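You operate a simulated robot arm through the tools that you are given. There is no shell and no other tool.

The job below is to be done with a simulated robot arm. You get a single attempt, and the scene is never put back.

TASK
Harden the slide from the resin stand in the purple lamp box.
Fine: lid shut, lamp on till DONE lights; lamp off, then lid open again; the slide stays inside.

The check looks at the end state, three seconds after you hand in, the way a careful person would. Anything else that was tipped, shoved, dropped, spilled or broken makes it a failure. A push-on lid holds only when it is set on centred and level and pressed home; a screw cap is set on level and turned clockwise until tight.

THE ROBOT
A 7-joint arm with a two-finger parallel gripper, fixed in place. Base frame: the origin is at the foot of the arm, x ahead of it, y to its left, z up; the work surface is at about z = 760. Lengths are in mm, angles in rad, forces in N, time in s.
Its first joint turns from -2.601 to 2.601 rad. Payload 3.5 kg.
Tool frame: the origin (TCP) lies between the finger pads and is the grasp point; the fingertips stand 23 mm ahead of it; z points along the fingers, y is the line along which they close. The gripper opens to 94 mm. The fingers are 38 mm wide and 10 mm thick; the gripper's body (54 by 96 mm) begins 39 mm behind the TCP.
Orientation is that of the tool frame in the base frame, as a unit quaternion [x, y, z, w]. With the fingers straight down and closing along the base's y, the tool's x points along the base's -x, its y along +y and its z along -z.

THE INTERFACE
- The arm moves only by the tool jog_arm. Its argument "series" is a list that holds one entry, the list of rows, each a list of 7 numbers: the shift along the tool's x, y, z in units of 300 mm (1.0 is 300 mm), then the turn, a rotation vector about the tool's x, y, z in units of 90 degrees (1.0 is 90 degrees), then the opening, from 0 (shut) to 1 (fully open). In form: [[[dx, dy, dz, ax, ay, az, gripper], ...]]. A call has 1 to 20 rows; each row is the pose to reach, as a shift and turn from the pose commanded when the call began, along the tool's axes at that moment. A call with a number of a shift or a turn outside -1 to 1 is refused whole. Each row takes 0.2 s and may step no farther than 50 mm and 0.15 rad from the row before; otherwise, or with a gripper value out of range, the whole call is refused. A pose out of reach is approached as far as the arm can. The call stops where the force on the tool passes 90 N (or 10 N more than at its start, if that is more) or the arm is blocked; 0.2 s more then pass. Each finger travels about 153 mm/s and halts on what it meets, pressing with about 42 N; the grip force reading is that of the motor and also rises with nothing between the fingers. The clock runs only during rows and for 0.2 s after the last one: add rows that repeat a pose to give the fingers time. It gives the time, the measured TCP pose, the force on the tool (base axes), the opening and the grip force at its end, in the units of the frame above (readings bear some noise), with the torque about the TCP (base axes, N m) and any sound that the robot's microphone picked up.
- Cameras (640 x 400 px; columns grow to the right, rows downward): "scene" is fixed at [399, -499.8, 1354.1]; the picture's right is [0.78, -0.63, 0.00], its down [-0.27, -0.34, -0.90] and it looks along [0.56, 0.70, -0.44] (base axes); focal length 353 px, centre (320, 200). "wrist" rides on the gripper at [86, 16, -75] in the tool frame; the picture's right is [-0.18, 0.98, 0.00], its down [-0.58, -0.11, -0.81] and it looks along [-0.79, -0.15, 0.59] (tool axes); focal length 243 px, centre (320, 200). There is no depth. A picture from a camera that has moved, and an enlarged one, comes with that camera's place and axes in the base frame and with its lens.
- capture(camera): a new picture of that camera. It takes no simulated time.
- enlarge(camera, box): a new picture of the part [left, top, right, bottom] of that camera's present view, enlarged. It takes no simulated time.
- close_job(): hands the job in; it is judged then, once.

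Nothing tells you positions but the pictures and the camera data. Unless the task says otherwise, let go and move clear before handing in.

The tools are called by a JSON object that holds its "method" and its "body". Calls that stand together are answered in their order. jog_arm: Moves the arm, as the interface text tells. Its arguments: {"type":"object","properties":{"series":{"type":"array","items":{"type":"array","items":{"type":"array","items":{"type":"number"}}}}},"required":["series"]} The other tools are called the same way: capture (camera) takes a picture; enlarge (camera, box) takes an enlarged picture of a part of a camera's view; close_job () hands the job in.

At the start:

```text
t: 0.0
tool_pos: [728.7, 266.8, 1081.7]
tcp_rot: [0.0, 1.0, 0.0, 0.0]
ft_force: [0.5, -0.5, -1.0]
wrist_torque: [0.0, 0.0, 0.0]
gripper_width: 94.0
gripper_force: 0.0
```

scene: 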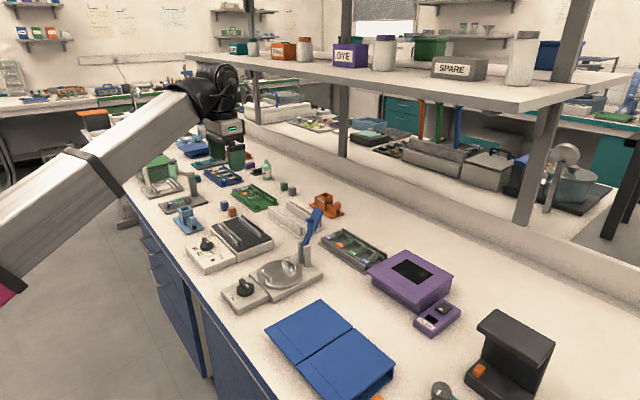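
wrist: 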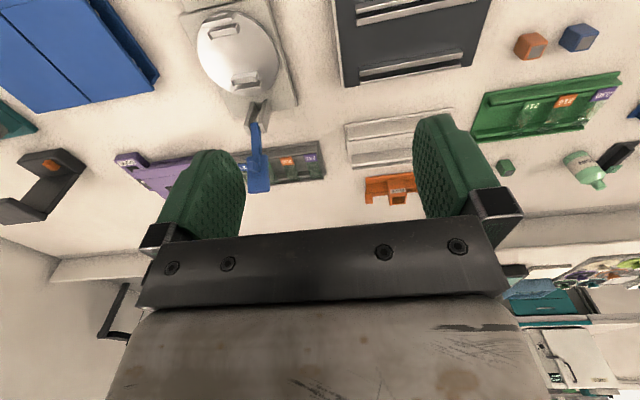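

I see a bench with many items; the purple lamp box is near the right-centre of the scene picture. I'll take enlarged views to identify the resin stand, slide, lamp box and its controls.

{"method": "enlarge", "body": {"camera": "scene", "box": [340, 220, 500, 350]}}

{"method": "enlarge", "body": {"camera": "scene", "box": [180, 170, 400, 320]}}

{"method": "enlarge", "body": {"camera": "scene", "box": [120, 120, 320, 250]}}

{"method": "enlarge", "body": {"camera": "scene", "box": [400, 280, 600, 400]}}

{"method": "enlarge", "body": {"camera": "wrist", "box": [320, 40, 640, 240]}}

{"method": "enlarge", "body": {"camera": "wrist", "box": [80, 60, 400, 260]}}

```text
3.08 times, centred on (420, 285) of scene
camera zoom: at [399.0, -499.8, 1354.1], right [0.78, -0.63, 0.0], down [-0.27, -0.34, -0.9], along [0.56, 0.7, -0.44], focal length 1086 px, centre (12, -62)
```

zoom: 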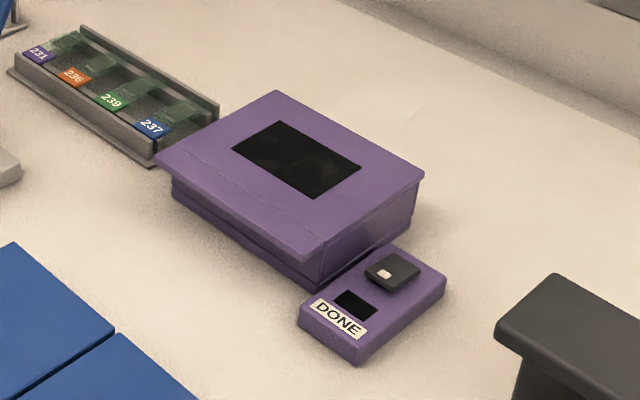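

```text
2.67 times, centred on (290, 245) of scene
camera zoom: at [399.0, -499.8, 1354.1], right [0.78, -0.63, 0.0], down [-0.27, -0.34, -0.9], along [0.56, 0.7, -0.44], focal length 941 px, centre (400, 80)
```

zoom: 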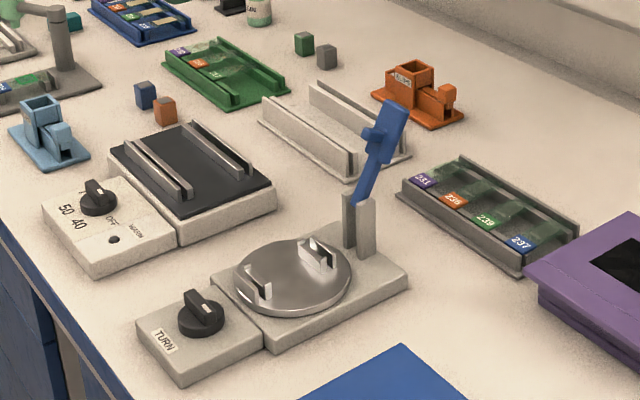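

```text
3.08 times, centred on (220, 185) of scene
camera zoom: at [399.0, -499.8, 1354.1], right [0.78, -0.63, 0.0], down [-0.27, -0.34, -0.9], along [0.56, 0.7, -0.44], focal length 1086 px, centre (628, 246)
```

zoom: 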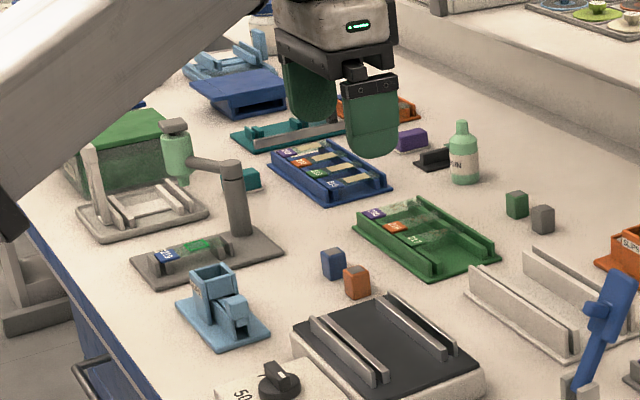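

```text
3.20 times, centred on (500, 340) of scene
camera zoom: at [399.0, -499.8, 1354.1], right [0.78, -0.63, 0.0], down [-0.27, -0.34, -0.9], along [0.56, 0.7, -0.44], focal length 1129 px, centre (-256, -248)
```

zoom: 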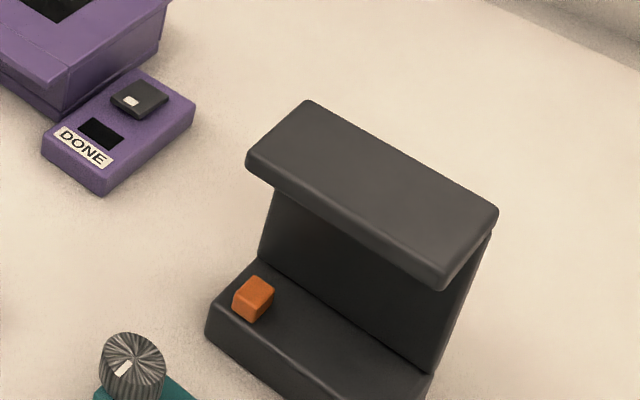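

```text
2.00 times, centred on (480, 140) of wrist
camera zoom: at [644.5, 283.1, 1157.4], right [0.18, 0.98, 0.0], down [0.58, -0.11, 0.81], along [0.79, -0.15, -0.59], focal length 485 px, centre (0, 320)
```

zoom: 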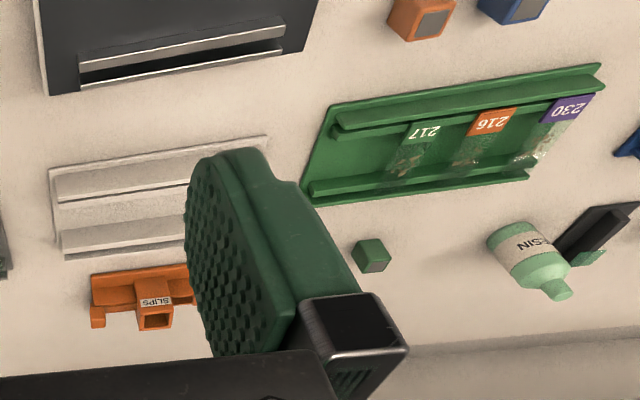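

```text
2.00 times, centred on (240, 160) of wrist
camera zoom: at [644.5, 283.1, 1157.4], right [0.18, 0.98, 0.0], down [0.58, -0.11, 0.81], along [0.79, -0.15, -0.59], focal length 485 px, centre (480, 280)
```

zoom: 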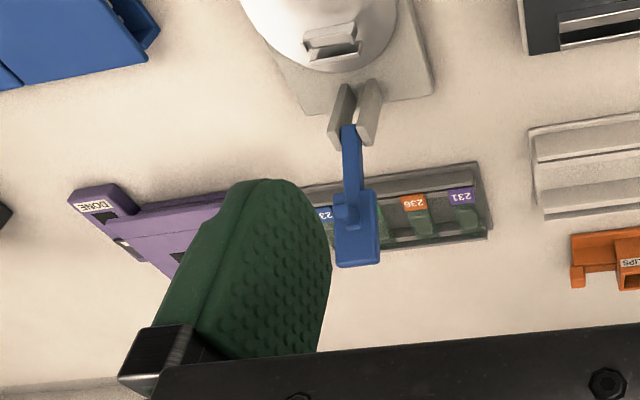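

The resin stand looks like the grey stand at far left, with an upside-down resin bottle on a post and one slide with a blue label lying on it. I'll zoom in more on it and on the lamp box switch.

{"method": "enlarge", "body": {"camera": "scene", "box": [140, 150, 220, 220]}}

{"method": "enlarge", "body": {"camera": "scene", "box": [360, 235, 470, 340]}}

{"method": "enlarge", "body": {"camera": "scene", "box": [180, 120, 290, 190]}}

```text
5.71 times, centred on (180, 185) of scene
camera zoom: at [399.0, -499.8, 1354.1], right [0.78, -0.63, 0.0], down [-0.27, -0.34, -0.9], along [0.56, 0.7, -0.44], focal length 2016 px, centre (1120, 286)
```

zoom: 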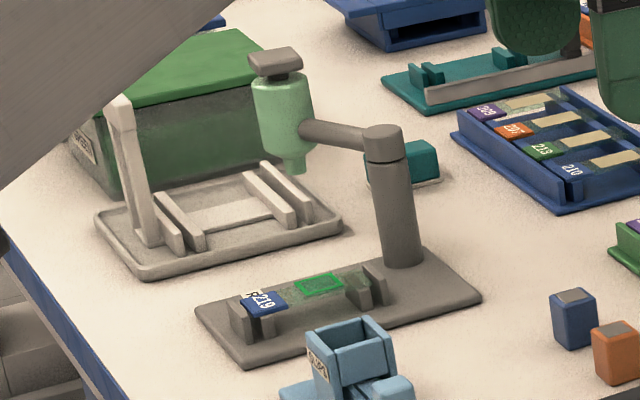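

```text
3.81 times, centred on (415, 288) of scene
camera zoom: at [399.0, -499.8, 1354.1], right [0.78, -0.63, 0.0], down [-0.27, -0.34, -0.9], along [0.56, 0.7, -0.44], focal length 1344 px, centre (-42, -133)
```

zoom: 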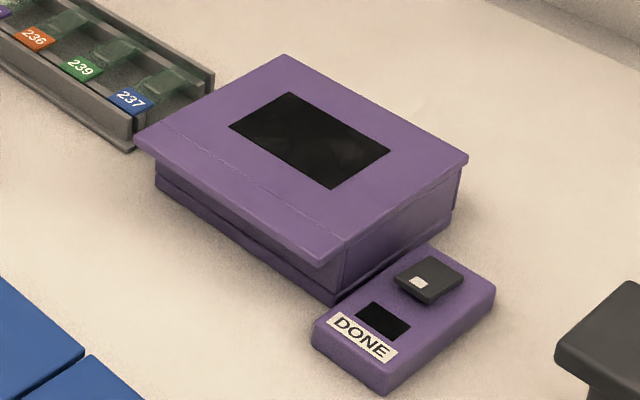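

```text
5.71 times, centred on (235, 155) of scene
camera zoom: at [399.0, -499.8, 1354.1], right [0.78, -0.63, 0.0], down [-0.27, -0.34, -0.9], along [0.56, 0.7, -0.44], focal length 2016 px, centre (806, 457)
```

zoom: 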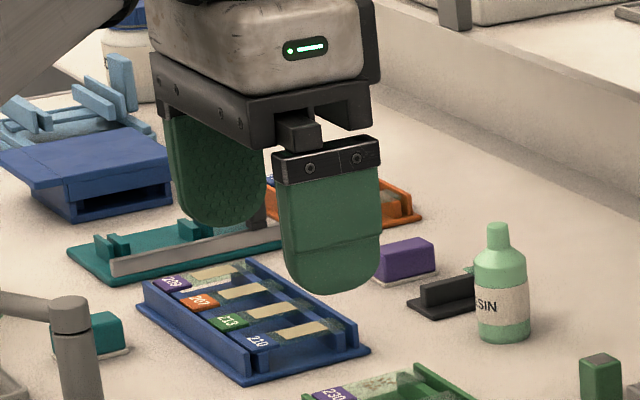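

The slide to cure is blue-labelled 219 on the resin stand, at about (728, 725, 786). The lamp box is at about x 935–1085, y −170 to −20, with its switch pod at y≈−203. I'll move the wrist camera over the box first, staying high, to study the lid and the switch.

{"method": "jog_arm", "body": {"series": [[[-0.04, -0.13, 0, 0, 0, 0, 1], [-0.08, -0.26, 0, 0, 0, 0, 1], [-0.12, -0.39, 0, 0, 0, 0, 1], [-0.16, -0.52, 0, 0, 0, 0, 1], [-0.2, -0.65, 0, 0, 0, 0, 1], [-0.24, -0.78, 0, 0, 0, 0, 1], [-0.28, -0.91, 0, 0, 0, 0, 1], [-0.32, -1.0, 0, 0, 0, 0, 1]]]}}

{"method": "capture", "body": {"camera": "wrist"}}

```text
t: 1.8
tool_pos: [825.3, -32.5, 1080.5]
tcp_rot: [0.002, 1.0, 0.0, 0.001]
ft_force: [16.4, 16.5, -25.7]
wrist_torque: [-2.41, -0.94, -2.05]
gripper_width: 93.9
gripper_force: 0.0
```

```text
taken
camera wrist: at [741.0, -17.1, 1156.8], right [0.19, 0.98, 0.0], down [0.58, -0.11, 0.81], along [0.79, -0.15, -0.59], focal length 243 px, centre (320, 200)
```

wrist: 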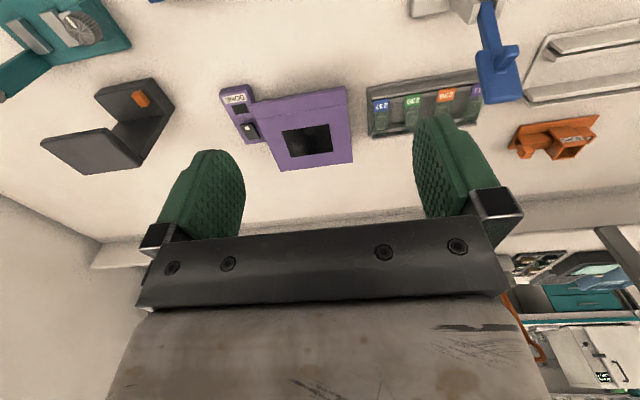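

The lamp box is visible between the fingers. I'll enlarge it to see the lid, hinge side and switch.

{"method": "enlarge", "body": {"camera": "wrist", "box": [200, 70, 380, 190]}}

{"method": "jog_arm", "body": {"series": [[[0, 0, 0, 0, 0, 0, 1], [0, 0, 0, 0, 0, 0, 1]]]}}

```text
3.33 times, centred on (290, 130) of wrist
camera zoom: at [741.0, -17.1, 1156.8], right [0.19, 0.98, 0.0], down [0.58, -0.11, 0.81], along [0.79, -0.15, -0.59], focal length 809 px, centre (420, 433)
```

zoom: 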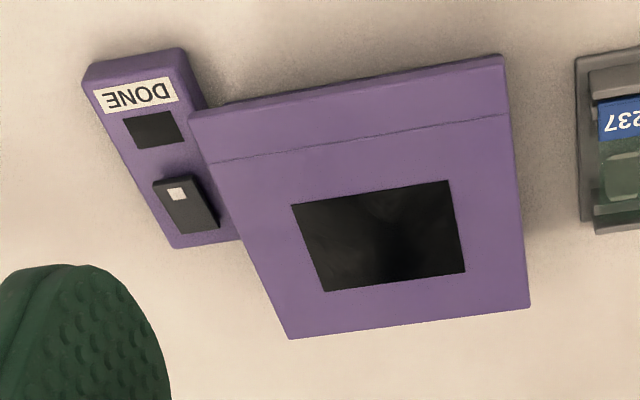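

```text
t: 2.4
tool_pos: [826.1, -32.4, 1081.1]
tcp_rot: [-0.001, 1.0, 0.0, 0.001]
ft_force: [14.1, 9.0, -27.8]
wrist_torque: [-1.64, -1.45, -1.17]
gripper_width: 93.9
gripper_force: 0.0
```

The force reading of about 32 N in free space is odd. I'll check the scene camera for contact.

{"method": "capture", "body": {"camera": "scene"}}

{"method": "jog_arm", "body": {"series": [[[0, 0, 0, 0, 0, 0, 1], [0, 0, 0, 0, 0, 0, 1], [0, 0, 0, 0, 0, 0, 1]]]}}

```text
taken
```

scene: 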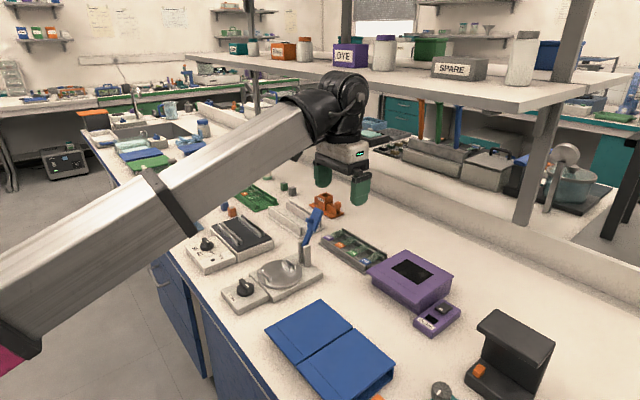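

```text
t: 3.2
tool_pos: [826.5, -32.2, 1080.7]
tcp_rot: [-0.001, 1.0, 0.0, 0.002]
ft_force: [10.0, -4.9, -30.1]
wrist_torque: [-0.36, -1.87, 0.17]
gripper_width: 93.8
gripper_force: 0.0
```

Nothing is touching the gripper. I'll wait a little longer to see whether the force reading settles.

{"method": "jog_arm", "body": {"series": [[[0, 0, 0, 0, 0, 0, 1], [0, 0, 0, 0, 0, 0, 1], [0, 0, 0, 0, 0, 0, 1], [0, 0, 0, 0, 0, 0, 1], [0, 0, 0, 0, 0, 0, 1], [0, 0, 0, 0, 0, 0, 1], [0, 0, 0, 0, 0, 0, 1], [0, 0, 0, 0, 0, 0, 1]]]}}

```text
t: 5.0
tool_pos: [826.2, -33.4, 1081.9]
tcp_rot: [0.0, 1.0, -0.001, 0.001]
ft_force: [10.4, -1.1, -29.7]
wrist_torque: [-0.76, -1.71, -0.26]
gripper_width: 93.9
gripper_force: 0.1
```

The offset stays constant, so I'll make a modest move toward the box and see whether it is just a configuration artefact.

{"method": "jog_arm", "body": {"series": [[[-0.03, -0.03, 0.05, 0, 0, 0, 1], [-0.06, -0.06, 0.1, 0, 0, 0, 1], [-0.09, -0.09, 0.15, 0, 0, 0, 1], [-0.09, -0.09, 0.15, 0, 0, 0, 1]]]}}

{"method": "capture", "body": {"camera": "wrist"}}

```text
t: 6.0
tool_pos: [852.7, -60.5, 1036.8]
tcp_rot: [0.0, 1.0, 0.0, 0.0]
ft_force: [0.0, -0.1, 0.0]
wrist_torque: [0.01, 0.0, -0.01]
gripper_width: 94.0
gripper_force: 0.2
```

```text
taken
camera wrist: at [767.1, -45.1, 1112.1], right [0.18, 0.98, 0.0], down [0.58, -0.11, 0.81], along [0.79, -0.15, -0.59], focal length 243 px, centre (320, 200)
```

wrist: 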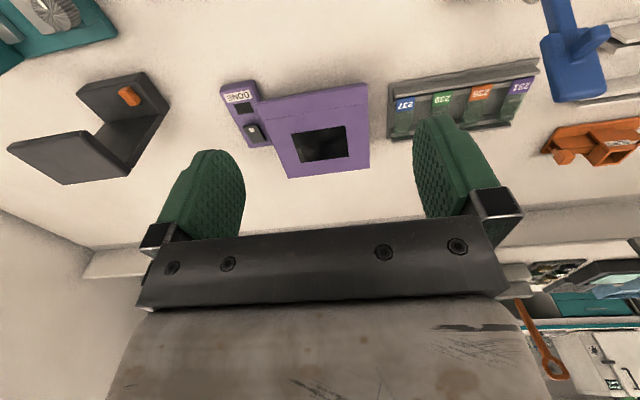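

The force is back to zero, so the earlier reading came from the pose. Next I'll bring the wrist camera closer to the switch and the lid.

{"method": "jog_arm", "body": {"series": [[[-0.04, -0.11, 0.06, 0, 0, 0, 1], [-0.08, -0.22, 0.12, 0, 0, 0, 1], [-0.12, -0.33, 0.19, 0, 0, 0, 1], [-0.157, -0.433, 0.257, 0, 0, 0, 1], [-0.157, -0.433, 0.257, 0, 0, 0, 1]]]}}

{"method": "capture", "body": {"camera": "wrist"}}

{"method": "enlarge", "body": {"camera": "wrist", "box": [240, 60, 440, 185]}}

```text
t: 7.2
tool_pos: [901.3, -188.9, 960.1]
tcp_rot: [0.0, 1.0, 0.0, -0.001]
ft_force: [0.5, -0.1, 0.2]
wrist_torque: [0.0, 0.0, 0.02]
gripper_width: 93.7
gripper_force: 0.1
```

```text
taken
camera wrist: at [815.5, -173.1, 1034.6], right [0.18, 0.98, 0.0], down [0.58, -0.11, 0.81], along [0.79, -0.15, -0.59], focal length 243 px, centre (320, 200)
```

wrist: 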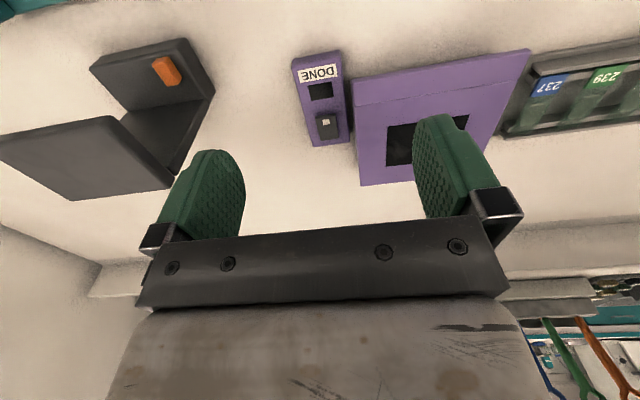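

```text
3.20 times, centred on (340, 122) of wrist
camera zoom: at [815.5, -173.1, 1034.6], right [0.18, 0.98, 0.0], down [0.58, -0.11, 0.81], along [0.79, -0.15, -0.59], focal length 776 px, centre (256, 448)
```

zoom: 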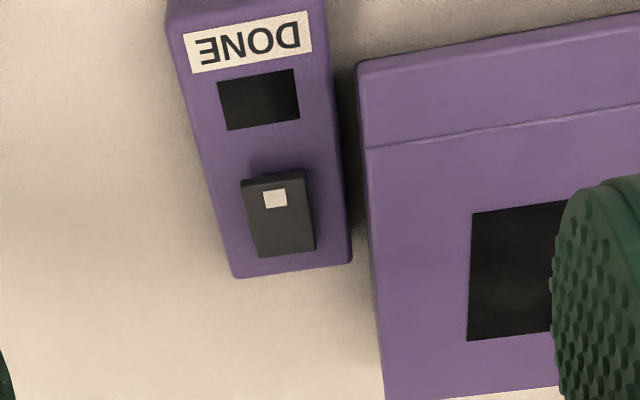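

The switch looks like a rocker with a white mark on its near end. I'll zoom in more to judge its tilt.

{"method": "enlarge", "body": {"camera": "wrist", "box": [290, 90, 360, 150]}}

{"method": "enlarge", "body": {"camera": "scene", "box": [410, 290, 470, 340]}}

{"method": "enlarge", "body": {"camera": "wrist", "box": [330, 30, 540, 200]}}

```text
6.67 times, centred on (325, 120) of wrist
camera zoom: at [815.5, -173.1, 1034.6], right [0.18, 0.98, 0.0], down [0.58, -0.11, 0.81], along [0.79, -0.15, -0.59], focal length 1618 px, centre (287, 733)
```

zoom: 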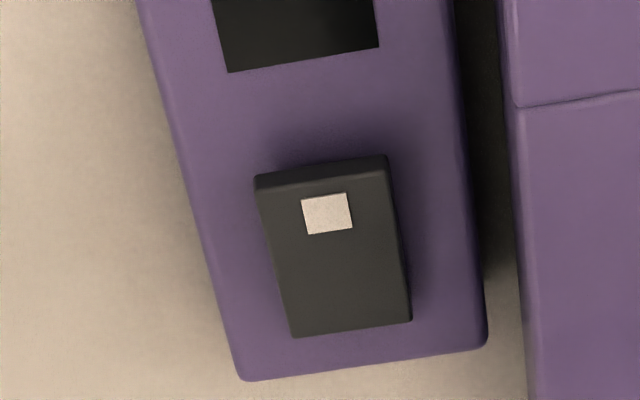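

```text
8.00 times, centred on (440, 315) of scene
camera zoom: at [399.0, -499.8, 1354.1], right [0.78, -0.63, 0.0], down [-0.27, -0.34, -0.9], along [0.56, 0.7, -0.44], focal length 2822 px, centre (-640, -720)
```

zoom: 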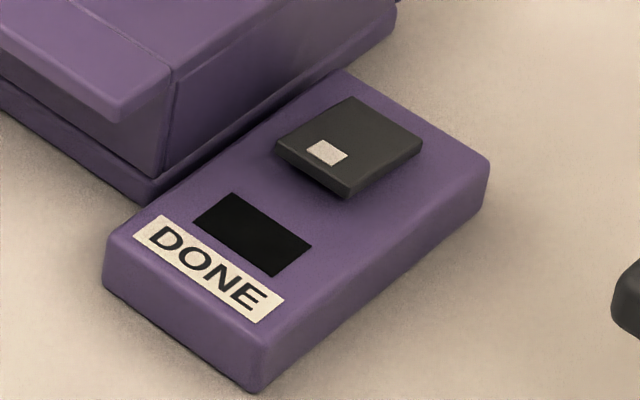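

```text
2.35 times, centred on (435, 115) of wrist
camera zoom: at [815.5, -173.1, 1034.6], right [0.18, 0.98, 0.0], down [0.58, -0.11, 0.81], along [0.79, -0.15, -0.59], focal length 571 px, centre (49, 400)
```

zoom: 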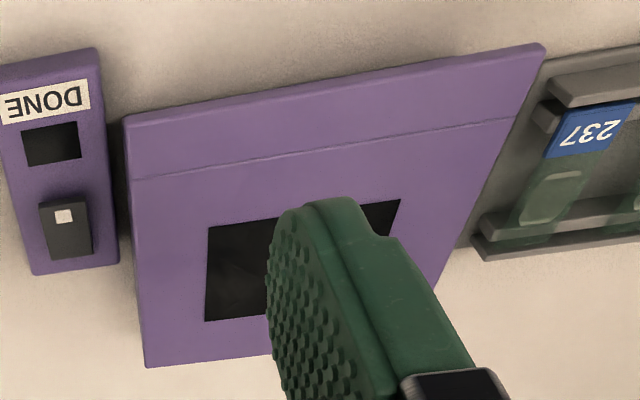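

The rocker's near end (white mark) is raised and its far end is down, so it should be OFF now. The lid has a lip overhanging the front, toward the robot. I'll back off and lower to measure the lip from a flatter angle.

{"method": "jog_arm", "body": {"series": [[[0.08, 0.08, 0.05, 0, 0, 0, 1], [0.16, 0.16, 0.1, 0, 0, 0, 1], [0.25, 0.24, 0.15, 0, 0, 0, 1], [0.337, 0.313, 0.2, 0, 0, 0, 1], [0.337, 0.313, 0.2, 0, 0, 0, 1]]]}}

{"method": "capture", "body": {"camera": "wrist"}}

{"method": "enlarge", "body": {"camera": "wrist", "box": [210, 130, 450, 250]}}

```text
t: 8.4
tool_pos: [799.6, -96.4, 899.7]
tcp_rot: [0.0, 1.0, 0.0, -0.001]
ft_force: [-0.2, 0.5, 0.6]
wrist_torque: [0.01, 0.04, -0.01]
gripper_width: 94.2
gripper_force: 0.0
```

```text
taken
camera wrist: at [714.6, -80.2, 974.4], right [0.18, 0.98, 0.0], down [0.58, -0.11, 0.81], along [0.79, -0.15, -0.59], focal length 243 px, centre (320, 200)
```

wrist: 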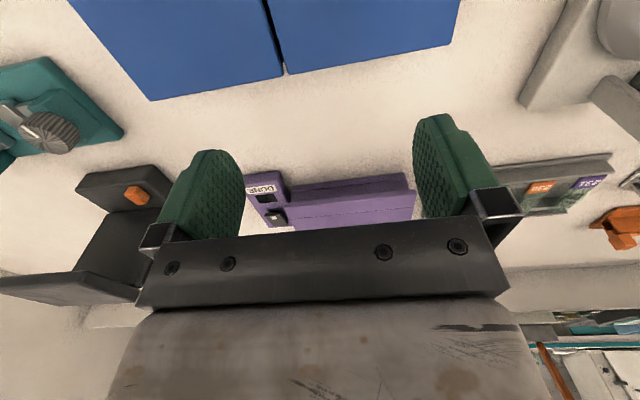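

```text
2.67 times, centred on (330, 190) of wrist
camera zoom: at [714.6, -80.2, 974.4], right [0.18, 0.98, 0.0], down [0.58, -0.11, 0.81], along [0.79, -0.15, -0.59], focal length 647 px, centre (293, 227)
```

zoom: 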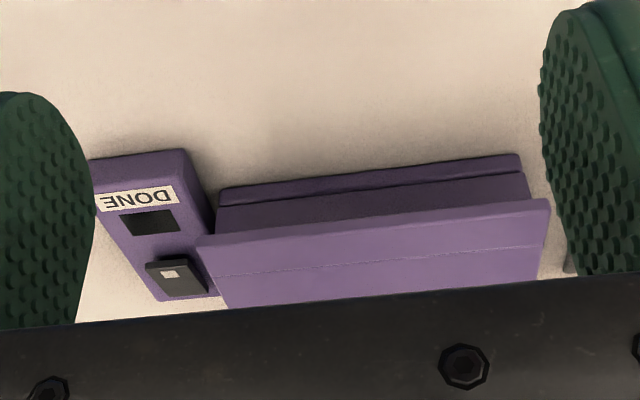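

The lip's front edge triangulates to about x=935, z≈810, and the body front is at x≈963, spanning y −165 to −15. I'll zoom in to get the lip thickness.

{"method": "enlarge", "body": {"camera": "wrist", "box": [275, 180, 345, 235]}}

{"method": "enlarge", "body": {"camera": "wrist", "box": [360, 170, 430, 225]}}

{"method": "enlarge", "body": {"camera": "scene", "box": [360, 250, 430, 310]}}

```text
7.27 times, centred on (310, 208) of wrist
camera zoom: at [714.6, -80.2, 974.4], right [0.18, 0.98, 0.0], down [0.58, -0.11, 0.81], along [0.79, -0.15, -0.59], focal length 1764 px, centre (393, 146)
```

zoom: 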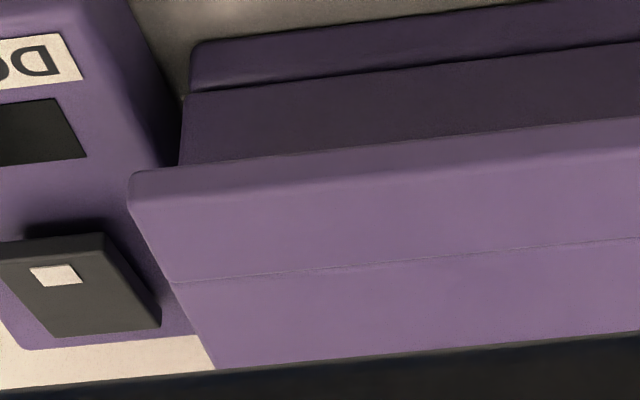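

```text
7.27 times, centred on (395, 198) of wrist
camera zoom: at [714.6, -80.2, 974.4], right [0.18, 0.98, 0.0], down [0.58, -0.11, 0.81], along [0.79, -0.15, -0.59], focal length 1764 px, centre (-226, 218)
```

zoom: 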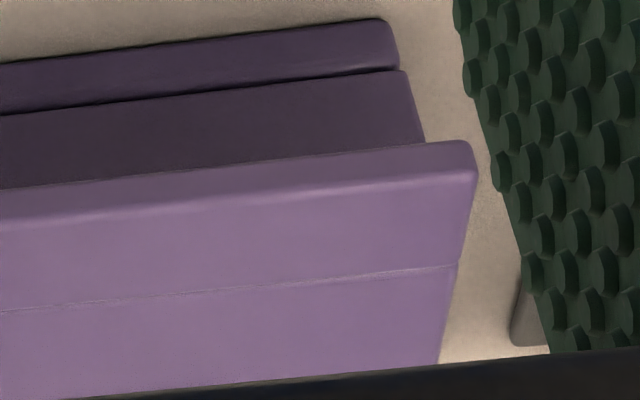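

```text
6.67 times, centred on (395, 280) of scene
camera zoom: at [399.0, -499.8, 1354.1], right [0.78, -0.63, 0.0], down [-0.27, -0.34, -0.9], along [0.56, 0.7, -0.44], focal length 2352 px, centre (-180, -333)
```

zoom: 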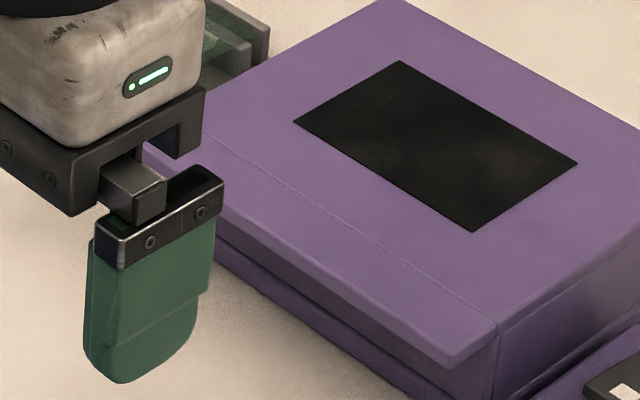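

The lip's underside is at z≈809 and its top at ≈816. I'll close the fingers and tilt the tool about 35° forward in front of the lip, so the fingertips can hook under it.

{"method": "jog_arm", "body": {"series": [[[-0.0467, 0.002, 0.0333, 0, -0.0778, 0, 0.5], [-0.0933, 0.004, 0.0667, 0, -0.1556, 0, 0], [-0.14, 0.006, 0.1, 0, -0.2333, 0, 0], [-0.1867, 0.008, 0.1333, 0, -0.3111, 0, 0], [-0.2333, 0.01, 0.1667, 0, -0.3889, 0, 0], [-0.2333, 0.01, 0.1667, 0, -0.3889, 0, 0]]]}}

{"method": "capture", "body": {"camera": "wrist"}}

{"method": "capture", "body": {"camera": "scene"}}

```text
t: 9.8
tool_pos: [868.7, -92.2, 849.6]
tcp_rot: [0.0, 0.954, 0.0, 0.301]
ft_force: [-0.5, 0.4, -0.5]
wrist_torque: [-0.02, 0.01, -0.04]
gripper_width: 0.0
gripper_force: 42.0
```

```text
taken
camera wrist: at [757.2, -77.1, 861.4], right [0.15, 0.98, 0.11], down [0.01, -0.11, 0.99], along [0.99, -0.15, -0.03], focal length 243 px, centre (320, 200)
```

wrist: 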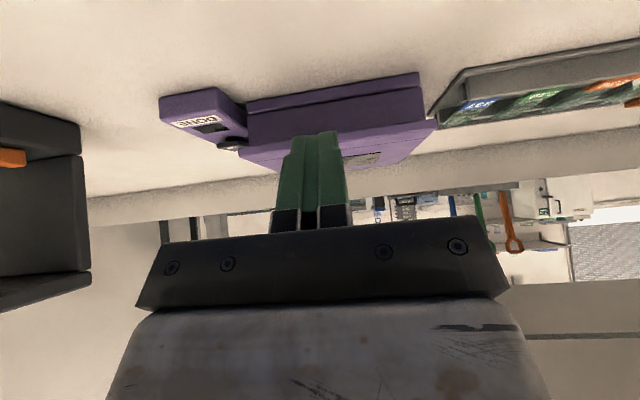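

```text
taken
```

scene: 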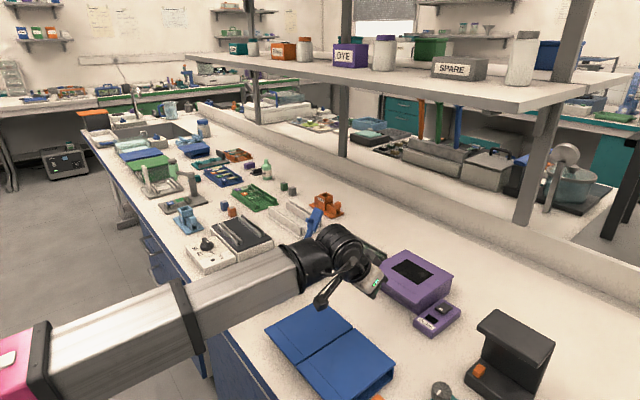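

The tilt worked and the view is now nearly horizontal. I'll check the lip geometry from here before going under it.

{"method": "enlarge", "body": {"camera": "wrist", "box": [220, 60, 460, 200]}}

{"method": "enlarge", "body": {"camera": "scene", "box": [300, 220, 460, 330]}}

```text
2.67 times, centred on (340, 130) of wrist
camera zoom: at [757.2, -77.1, 861.4], right [0.15, 0.98, 0.11], down [0.01, -0.11, 0.99], along [0.99, -0.15, -0.03], focal length 647 px, centre (267, 387)
```

zoom: 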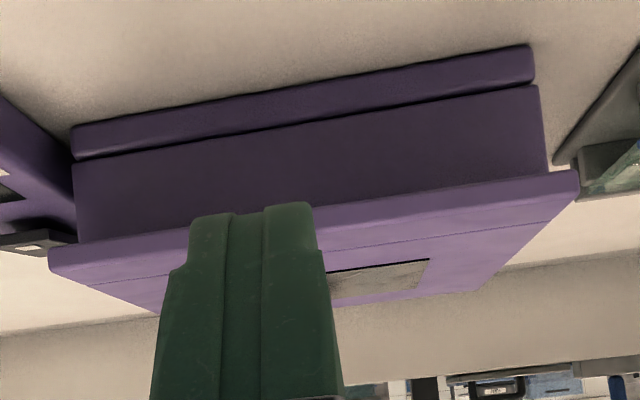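

```text
3.64 times, centred on (380, 275) of scene
camera zoom: at [399.0, -499.8, 1354.1], right [0.78, -0.63, 0.0], down [-0.27, -0.34, -0.9], along [0.56, 0.7, -0.44], focal length 1283 px, centre (102, -73)
```

zoom: 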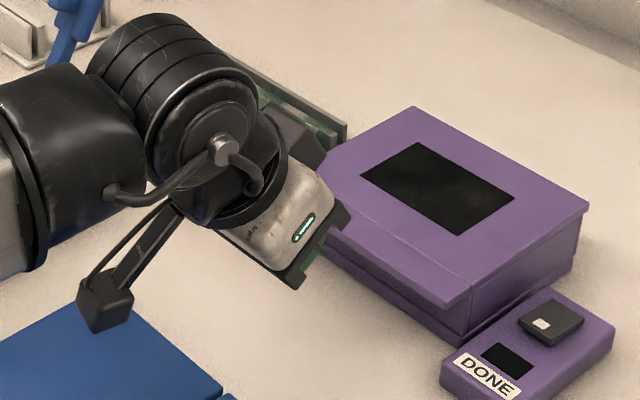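

The geometry checks out, with the lip's underside at z≈809. Next the closed fingertips go down in front of the lip and then slide under it.

{"method": "jog_arm", "body": {"series": [[[0.0157, 0, 0.092, 0, 0, 0, 0], [0.0313, 0, 0.184, 0, 0, 0, 0], [0.0313, 0, 0.184, 0, 0, 0, 0], [-0.0035, 0, 0.208, 0, 0, 0, 0], [-0.0383, 0, 0.2327, 0, 0, 0, 0], [-0.0383, 0, 0.2327, 0, 0, 0, 0]]]}}

{"method": "capture", "body": {"camera": "wrist"}}

{"method": "enlarge", "body": {"camera": "scene", "box": [300, 220, 460, 330]}}

```text
t: 11.2
tool_pos: [917.7, -92.8, 799.7]
tcp_rot: [0.0, 0.954, -0.001, 0.3]
ft_force: [-14.3, -0.2, 25.9]
wrist_torque: [0.24, 3.34, 0.19]
gripper_width: 0.1
gripper_force: 42.2
```

```text
taken
camera wrist: at [805.3, -77.6, 813.1], right [0.15, 0.98, 0.11], down [0.01, -0.11, 0.99], along [0.99, -0.15, -0.03], focal length 243 px, centre (320, 200)
```

wrist: 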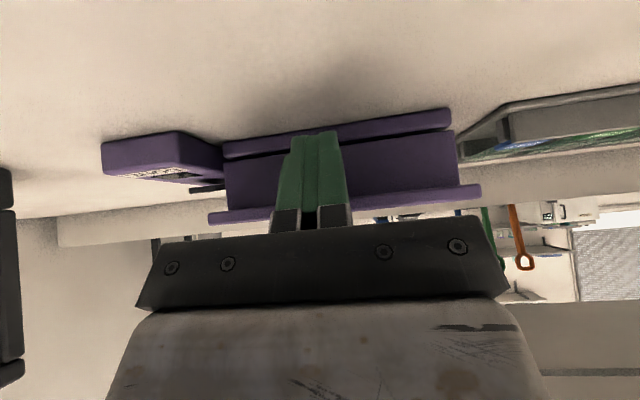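

```text
3.64 times, centred on (380, 275) of scene
camera zoom: at [399.0, -499.8, 1354.1], right [0.78, -0.63, 0.0], down [-0.27, -0.34, -0.9], along [0.56, 0.7, -0.44], focal length 1283 px, centre (102, -73)
```

zoom: 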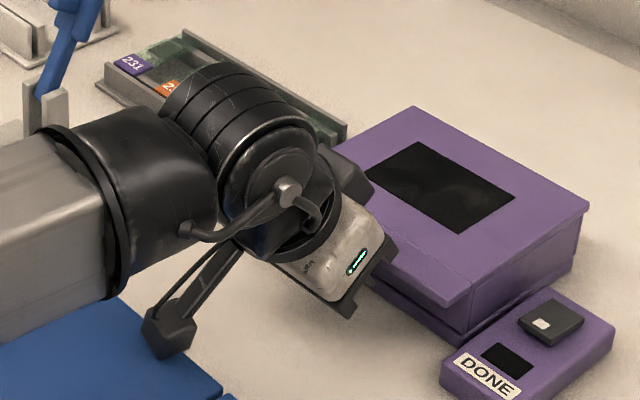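

The force and torque suggest the wrist camera box is resting on the blue box behind it, about 130 mm back from the TCP. Lifting straight up should clear that and also start raising the lip.

{"method": "jog_arm", "body": {"series": [[[-0.011, 0, -0.0136, 0, 0, 0, 0], [-0.0222, 0, -0.0273, 0, 0, 0, 0], [-0.0333, 0, -0.041, 0, 0, 0, 0], [-0.0443, 0, -0.0545, 0, 0, 0, 0], [-0.0443, 0, -0.0545, 0, 0, 0, 0]]]}}

{"method": "capture", "body": {"camera": "wrist"}}

{"method": "capture", "body": {"camera": "scene"}}

```text
t: 12.4
tool_pos: [920.6, -93.5, 820.5]
tcp_rot: [0.0, 0.954, 0.0, 0.301]
ft_force: [-0.1, -0.2, -0.4]
wrist_torque: [0.06, 0.01, 0.02]
gripper_width: 0.1
gripper_force: 42.4
```

```text
taken
camera wrist: at [807.8, -77.2, 832.7], right [0.15, 0.98, 0.11], down [0.01, -0.11, 0.99], along [0.99, -0.15, -0.03], focal length 243 px, centre (320, 200)
```

wrist: 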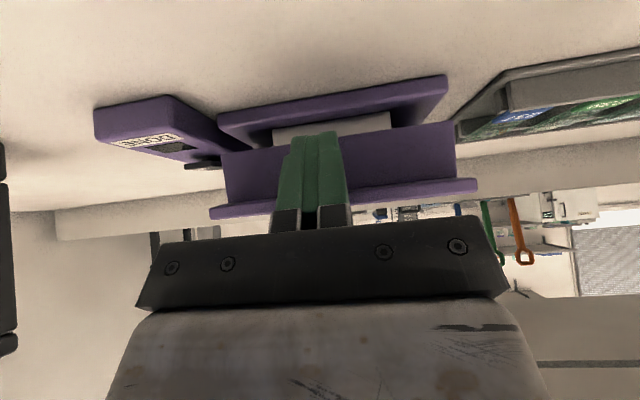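

```text
taken
```

scene: 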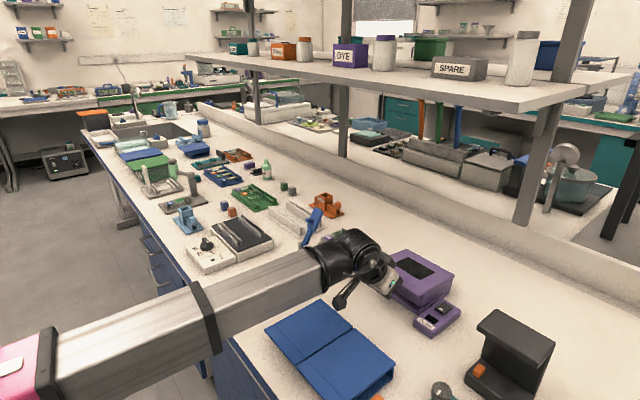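

The lid is rising: it is a hood that lifts off a low base tray with a pale stage inside, and the force is back to zero. I'll zoom in to find where it hinges before lifting further.

{"method": "enlarge", "body": {"camera": "scene", "box": [360, 235, 480, 340]}}

{"method": "enlarge", "body": {"camera": "wrist", "box": [200, 60, 490, 230]}}

{"method": "enlarge", "body": {"camera": "scene", "box": [260, 290, 400, 400]}}

```text
3.81 times, centred on (420, 288) of scene
camera zoom: at [399.0, -499.8, 1354.1], right [0.78, -0.63, 0.0], down [-0.27, -0.34, -0.9], along [0.56, 0.7, -0.44], focal length 1344 px, centre (-61, -133)
```

zoom: 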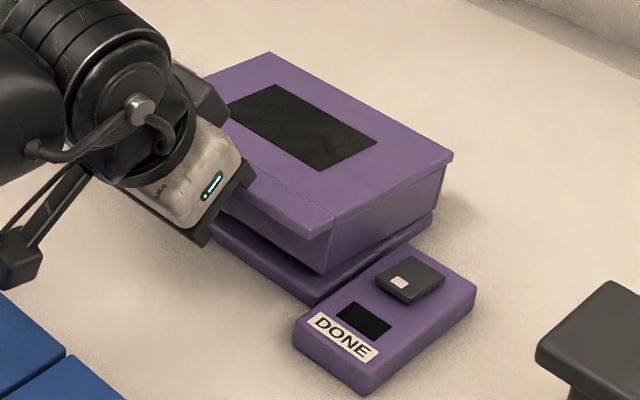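

```text
2.21 times, centred on (345, 145) of wrist
camera zoom: at [807.8, -77.2, 832.7], right [0.15, 0.98, 0.11], down [0.01, -0.11, 0.99], along [0.99, -0.15, -0.03], focal length 535 px, centre (265, 321)
```

zoom: 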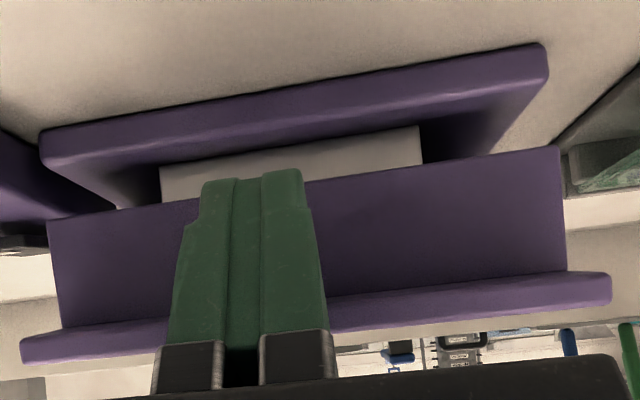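

```text
3.64 times, centred on (330, 345) of scene
camera zoom: at [399.0, -499.8, 1354.1], right [0.78, -0.63, 0.0], down [-0.27, -0.34, -0.9], along [0.56, 0.7, -0.44], focal length 1283 px, centre (284, -327)
```

zoom: 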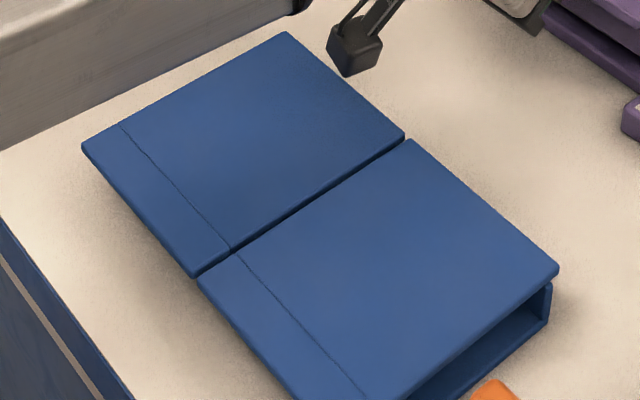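

The two blue boxes look undisturbed, and I'll keep the wrist camera higher over them from now on. The hood hinges near its rear bottom edge, about (1088, 776), so I'll follow that arc up to roughly 30°.

{"method": "jog_arm", "body": {"series": [[[-0.0343, 0, -0.0102, 0, 0, 0, 0], [-0.0685, 0, -0.0204, 0, 0, 0, 0], [-0.0973, 0, -0.0333, 0, 0, 0, 0], [-0.1261, 0, -0.0463, 0, 0, 0, 0], [-0.161, 0, -0.0567, 0, 0, 0, 0], [-0.196, 0, -0.067, 0, 0, 0, 0], [-0.196, 0, -0.067, 0, 0, 0, 0]]]}}

{"method": "capture", "body": {"camera": "wrist"}}

{"method": "enlarge", "body": {"camera": "scene", "box": [340, 215, 480, 340]}}

```text
t: 14.0
tool_pos: [955.4, -92.8, 872.9]
tcp_rot: [0.001, 0.954, 0.0, 0.3]
ft_force: [-5.7, 0.0, 5.2]
wrist_torque: [-0.01, -0.21, 0.02]
gripper_width: 0.2
gripper_force: 42.2
```

```text
taken
camera wrist: at [843.6, -77.1, 883.4], right [0.15, 0.98, 0.11], down [0.01, -0.11, 0.99], along [0.99, -0.15, -0.03], focal length 243 px, centre (320, 200)
```

wrist: 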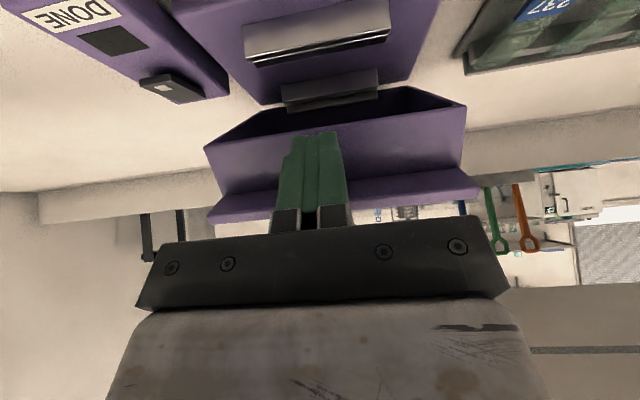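

```text
3.20 times, centred on (410, 278) of scene
camera zoom: at [399.0, -499.8, 1354.1], right [0.78, -0.63, 0.0], down [-0.27, -0.34, -0.9], along [0.56, 0.7, -0.44], focal length 1129 px, centre (32, -48)
```

zoom: 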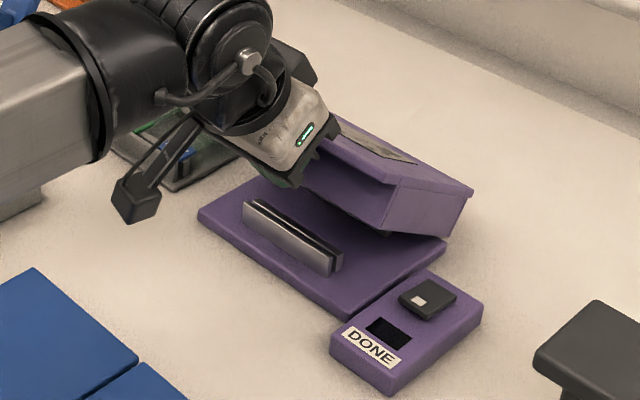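

Inside the tray are two silver rails running along y, so the slide should lie across them with its long axis along x, as in the racks. I'll keep lifting the hood along the arc to about 60°.

{"method": "jog_arm", "body": {"series": [[[-0.0343, 0, -0.0095, 0, 0, 0, 0], [-0.0687, 0, -0.019, 0, 0, 0, 0], [-0.1018, 0, -0.0227, 0, 0, 0, 0], [-0.1349, 0, -0.0264, 0, 0, 0, 0], [-0.169, 0, -0.0256, 0, 0, 0, 0], [-0.203, 0, -0.0247, 0, 0, 0, 0], [-0.2343, 0, -0.0189, 0, 0, 0, 0], [-0.2656, 0, -0.013, 0, 0, 0, 0], [-0.2656, 0, -0.013, 0, 0, 0, 0]]]}}

{"method": "capture", "body": {"camera": "wrist"}}

{"method": "enlarge", "body": {"camera": "scene", "box": [340, 195, 500, 340]}}

```text
t: 16.0
tool_pos: [1018.0, -93.1, 919.7]
tcp_rot: [0.0, 0.954, 0.0, 0.301]
ft_force: [0.0, -0.5, -0.2]
wrist_torque: [-0.01, 0.0, -0.02]
gripper_width: 0.1
gripper_force: 42.1
```

```text
taken
camera wrist: at [906.9, -76.5, 931.7], right [0.15, 0.98, 0.11], down [0.01, -0.11, 0.99], along [0.99, -0.15, -0.03], focal length 243 px, centre (320, 200)
```

wrist: 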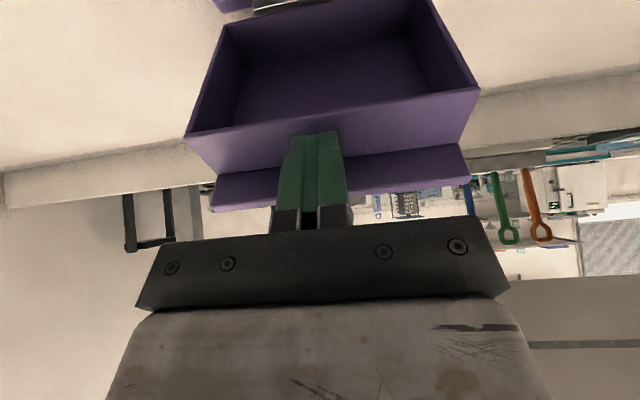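

```text
2.76 times, centred on (420, 268) of scene
camera zoom: at [399.0, -499.8, 1354.1], right [0.78, -0.63, 0.0], down [-0.27, -0.34, -0.9], along [0.56, 0.7, -0.44], focal length 973 px, centre (44, 14)
```

zoom: 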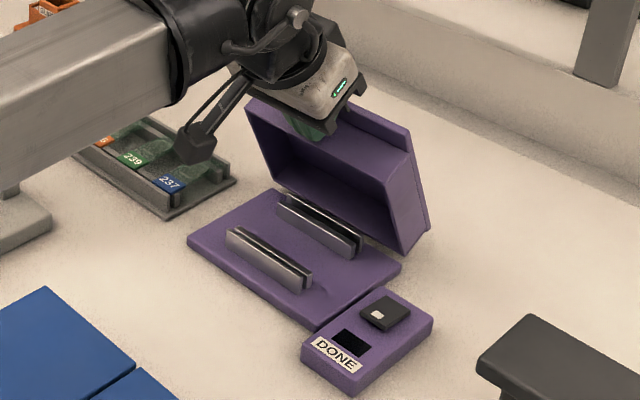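

The hood is near 60° and follows smoothly. I'll push it past vertical so it rests open.

{"method": "jog_arm", "body": {"series": [[[-0.0303, 0, 0.011, 0, 0, 0, 0], [-0.0606, 0, 0.0217, 0, 0, 0, 0], [-0.0895, 0, 0.036, 0, 0, 0, 0], [-0.1185, 0, 0.0505, 0, 0, 0, 0], [-0.1545, 0, 0.073, 0, 0, 0, 0], [-0.1545, 0, 0.073, 0, 0, 0, 0]]]}}

{"method": "capture", "body": {"camera": "wrist"}}

{"method": "enlarge", "body": {"camera": "scene", "box": [340, 195, 500, 340]}}

```text
t: 17.4
tool_pos: [1069.8, -92.0, 928.6]
tcp_rot: [0.0, 0.954, 0.0, 0.3]
ft_force: [1.2, 0.3, 0.2]
wrist_torque: [-0.02, -0.02, 0.02]
gripper_width: 0.1
gripper_force: 42.1
```

```text
taken
camera wrist: at [957.9, -76.9, 941.0], right [0.15, 0.98, 0.11], down [0.01, -0.11, 0.99], along [0.99, -0.15, -0.03], focal length 243 px, centre (320, 200)
```

wrist: 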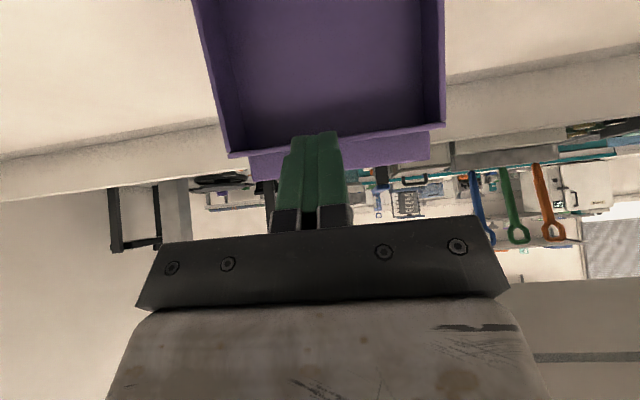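

```text
2.76 times, centred on (420, 268) of scene
camera zoom: at [399.0, -499.8, 1354.1], right [0.78, -0.63, 0.0], down [-0.27, -0.34, -0.9], along [0.56, 0.7, -0.44], focal length 973 px, centre (44, 14)
```

zoom: 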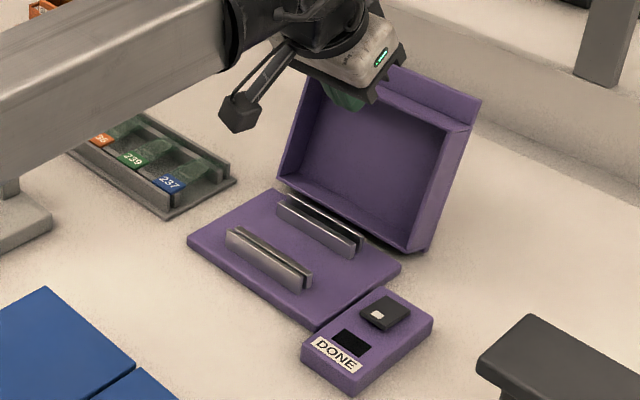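

The hood looks nearly vertical. I'll back the finger off gently to see whether it stays open.

{"method": "jog_arm", "body": {"series": [[[0.0146, 0, -0.037, 0, 0, 0, 0], [0.0291, 0, -0.0747, 0, 0, 0, 0], [0.0437, 0, -0.112, 0, 0, 0, 0], [0.0437, 0, -0.112, 0, 0, 0, 0], [0.0437, 0, -0.112, 0, 0, 0, 0]]]}}

{"method": "enlarge", "body": {"camera": "scene", "box": [340, 195, 500, 340]}}

{"method": "capture", "body": {"camera": "wrist"}}

```text
t: 18.6
tool_pos: [1038.9, -92.1, 948.5]
tcp_rot: [0.0, 0.954, 0.0, 0.301]
ft_force: [-0.3, 0.3, -0.9]
wrist_torque: [0.05, -0.04, -0.01]
gripper_width: 0.1
gripper_force: 41.9
```

```text
2.76 times, centred on (420, 268) of scene
camera zoom: at [399.0, -499.8, 1354.1], right [0.78, -0.63, 0.0], down [-0.27, -0.34, -0.9], along [0.56, 0.7, -0.44], focal length 973 px, centre (44, 14)
```

zoom: 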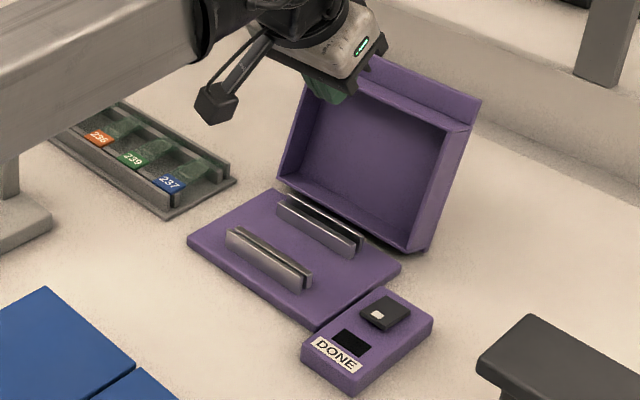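

```text
taken
camera wrist: at [927.5, -76.8, 960.4], right [0.15, 0.98, 0.11], down [0.01, -0.11, 0.99], along [0.99, -0.15, -0.03], focal length 243 px, centre (320, 200)
```

wrist: 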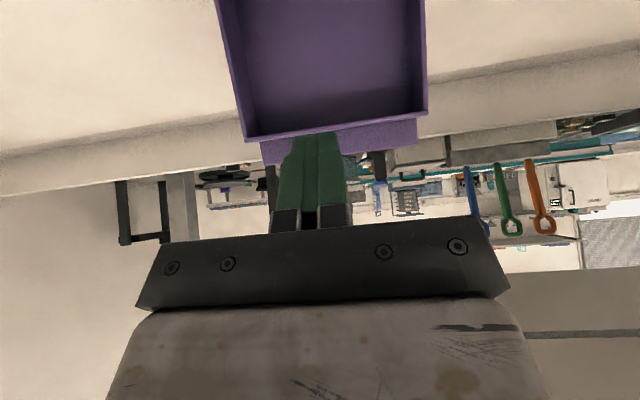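

The hood stays open on its own. I'll back away, straighten the tool and look into the tray.

{"method": "jog_arm", "body": {"series": [[[0.0751, 0, -0.0543, 0, 0.0778, 0, 0], [0.1502, 0, -0.1086, 0, 0.1556, 0, 0], [0.2253, 0, -0.1628, 0, 0.2333, 0, 0.5], [0.3004, 0, -0.2171, 0, 0.3111, 0, 1], [0.3755, 0, -0.2714, 0, 0.3889, 0, 1], [0.3755, 0, -0.2714, 0, 0.3889, 0, 1]]]}}

{"method": "capture", "body": {"camera": "wrist"}}

{"method": "enlarge", "body": {"camera": "wrist", "box": [220, 50, 440, 200]}}

{"method": "enlarge", "body": {"camera": "scene", "box": [370, 210, 470, 310]}}

```text
t: 20.0
tool_pos: [899.2, -92.7, 949.6]
tcp_rot: [0.0, 1.0, 0.001, -0.001]
ft_force: [0.1, 0.3, -0.4]
wrist_torque: [0.02, 0.01, 0.02]
gripper_width: 94.0
gripper_force: 0.2
```

```text
taken
camera wrist: at [814.1, -76.6, 1025.7], right [0.18, 0.98, 0.0], down [0.58, -0.11, 0.81], along [0.79, -0.15, -0.59], focal length 243 px, centre (320, 200)
```

wrist: 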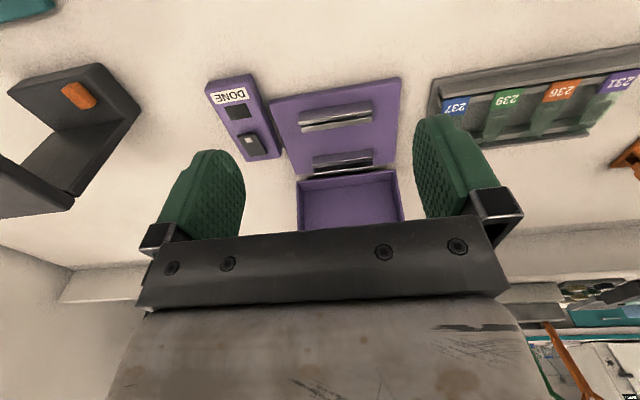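

```text
2.67 times, centred on (330, 125) of wrist
camera zoom: at [814.1, -76.6, 1025.7], right [0.18, 0.98, 0.0], down [0.58, -0.11, 0.81], along [0.79, -0.15, -0.59], focal length 647 px, centre (293, 400)
```

zoom: 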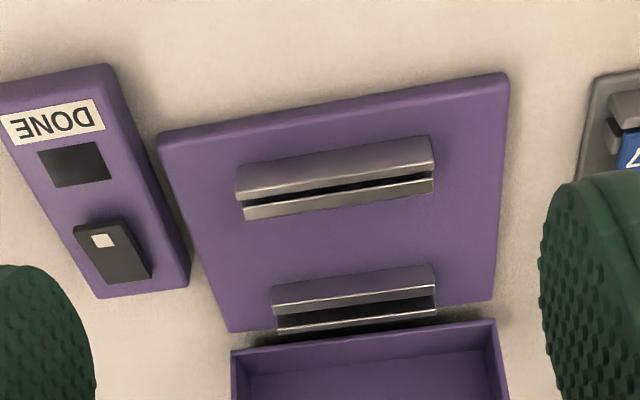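

```text
4.00 times, centred on (420, 260) of scene
camera zoom: at [399.0, -499.8, 1354.1], right [0.78, -0.63, 0.0], down [-0.27, -0.34, -0.9], along [0.56, 0.7, -0.44], focal length 1411 px, centre (-80, -40)
```

zoom: 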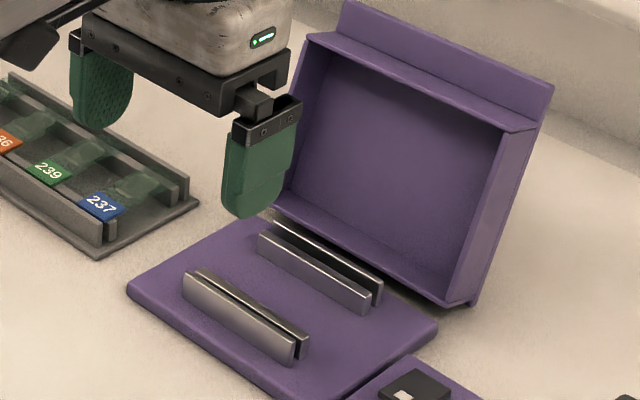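

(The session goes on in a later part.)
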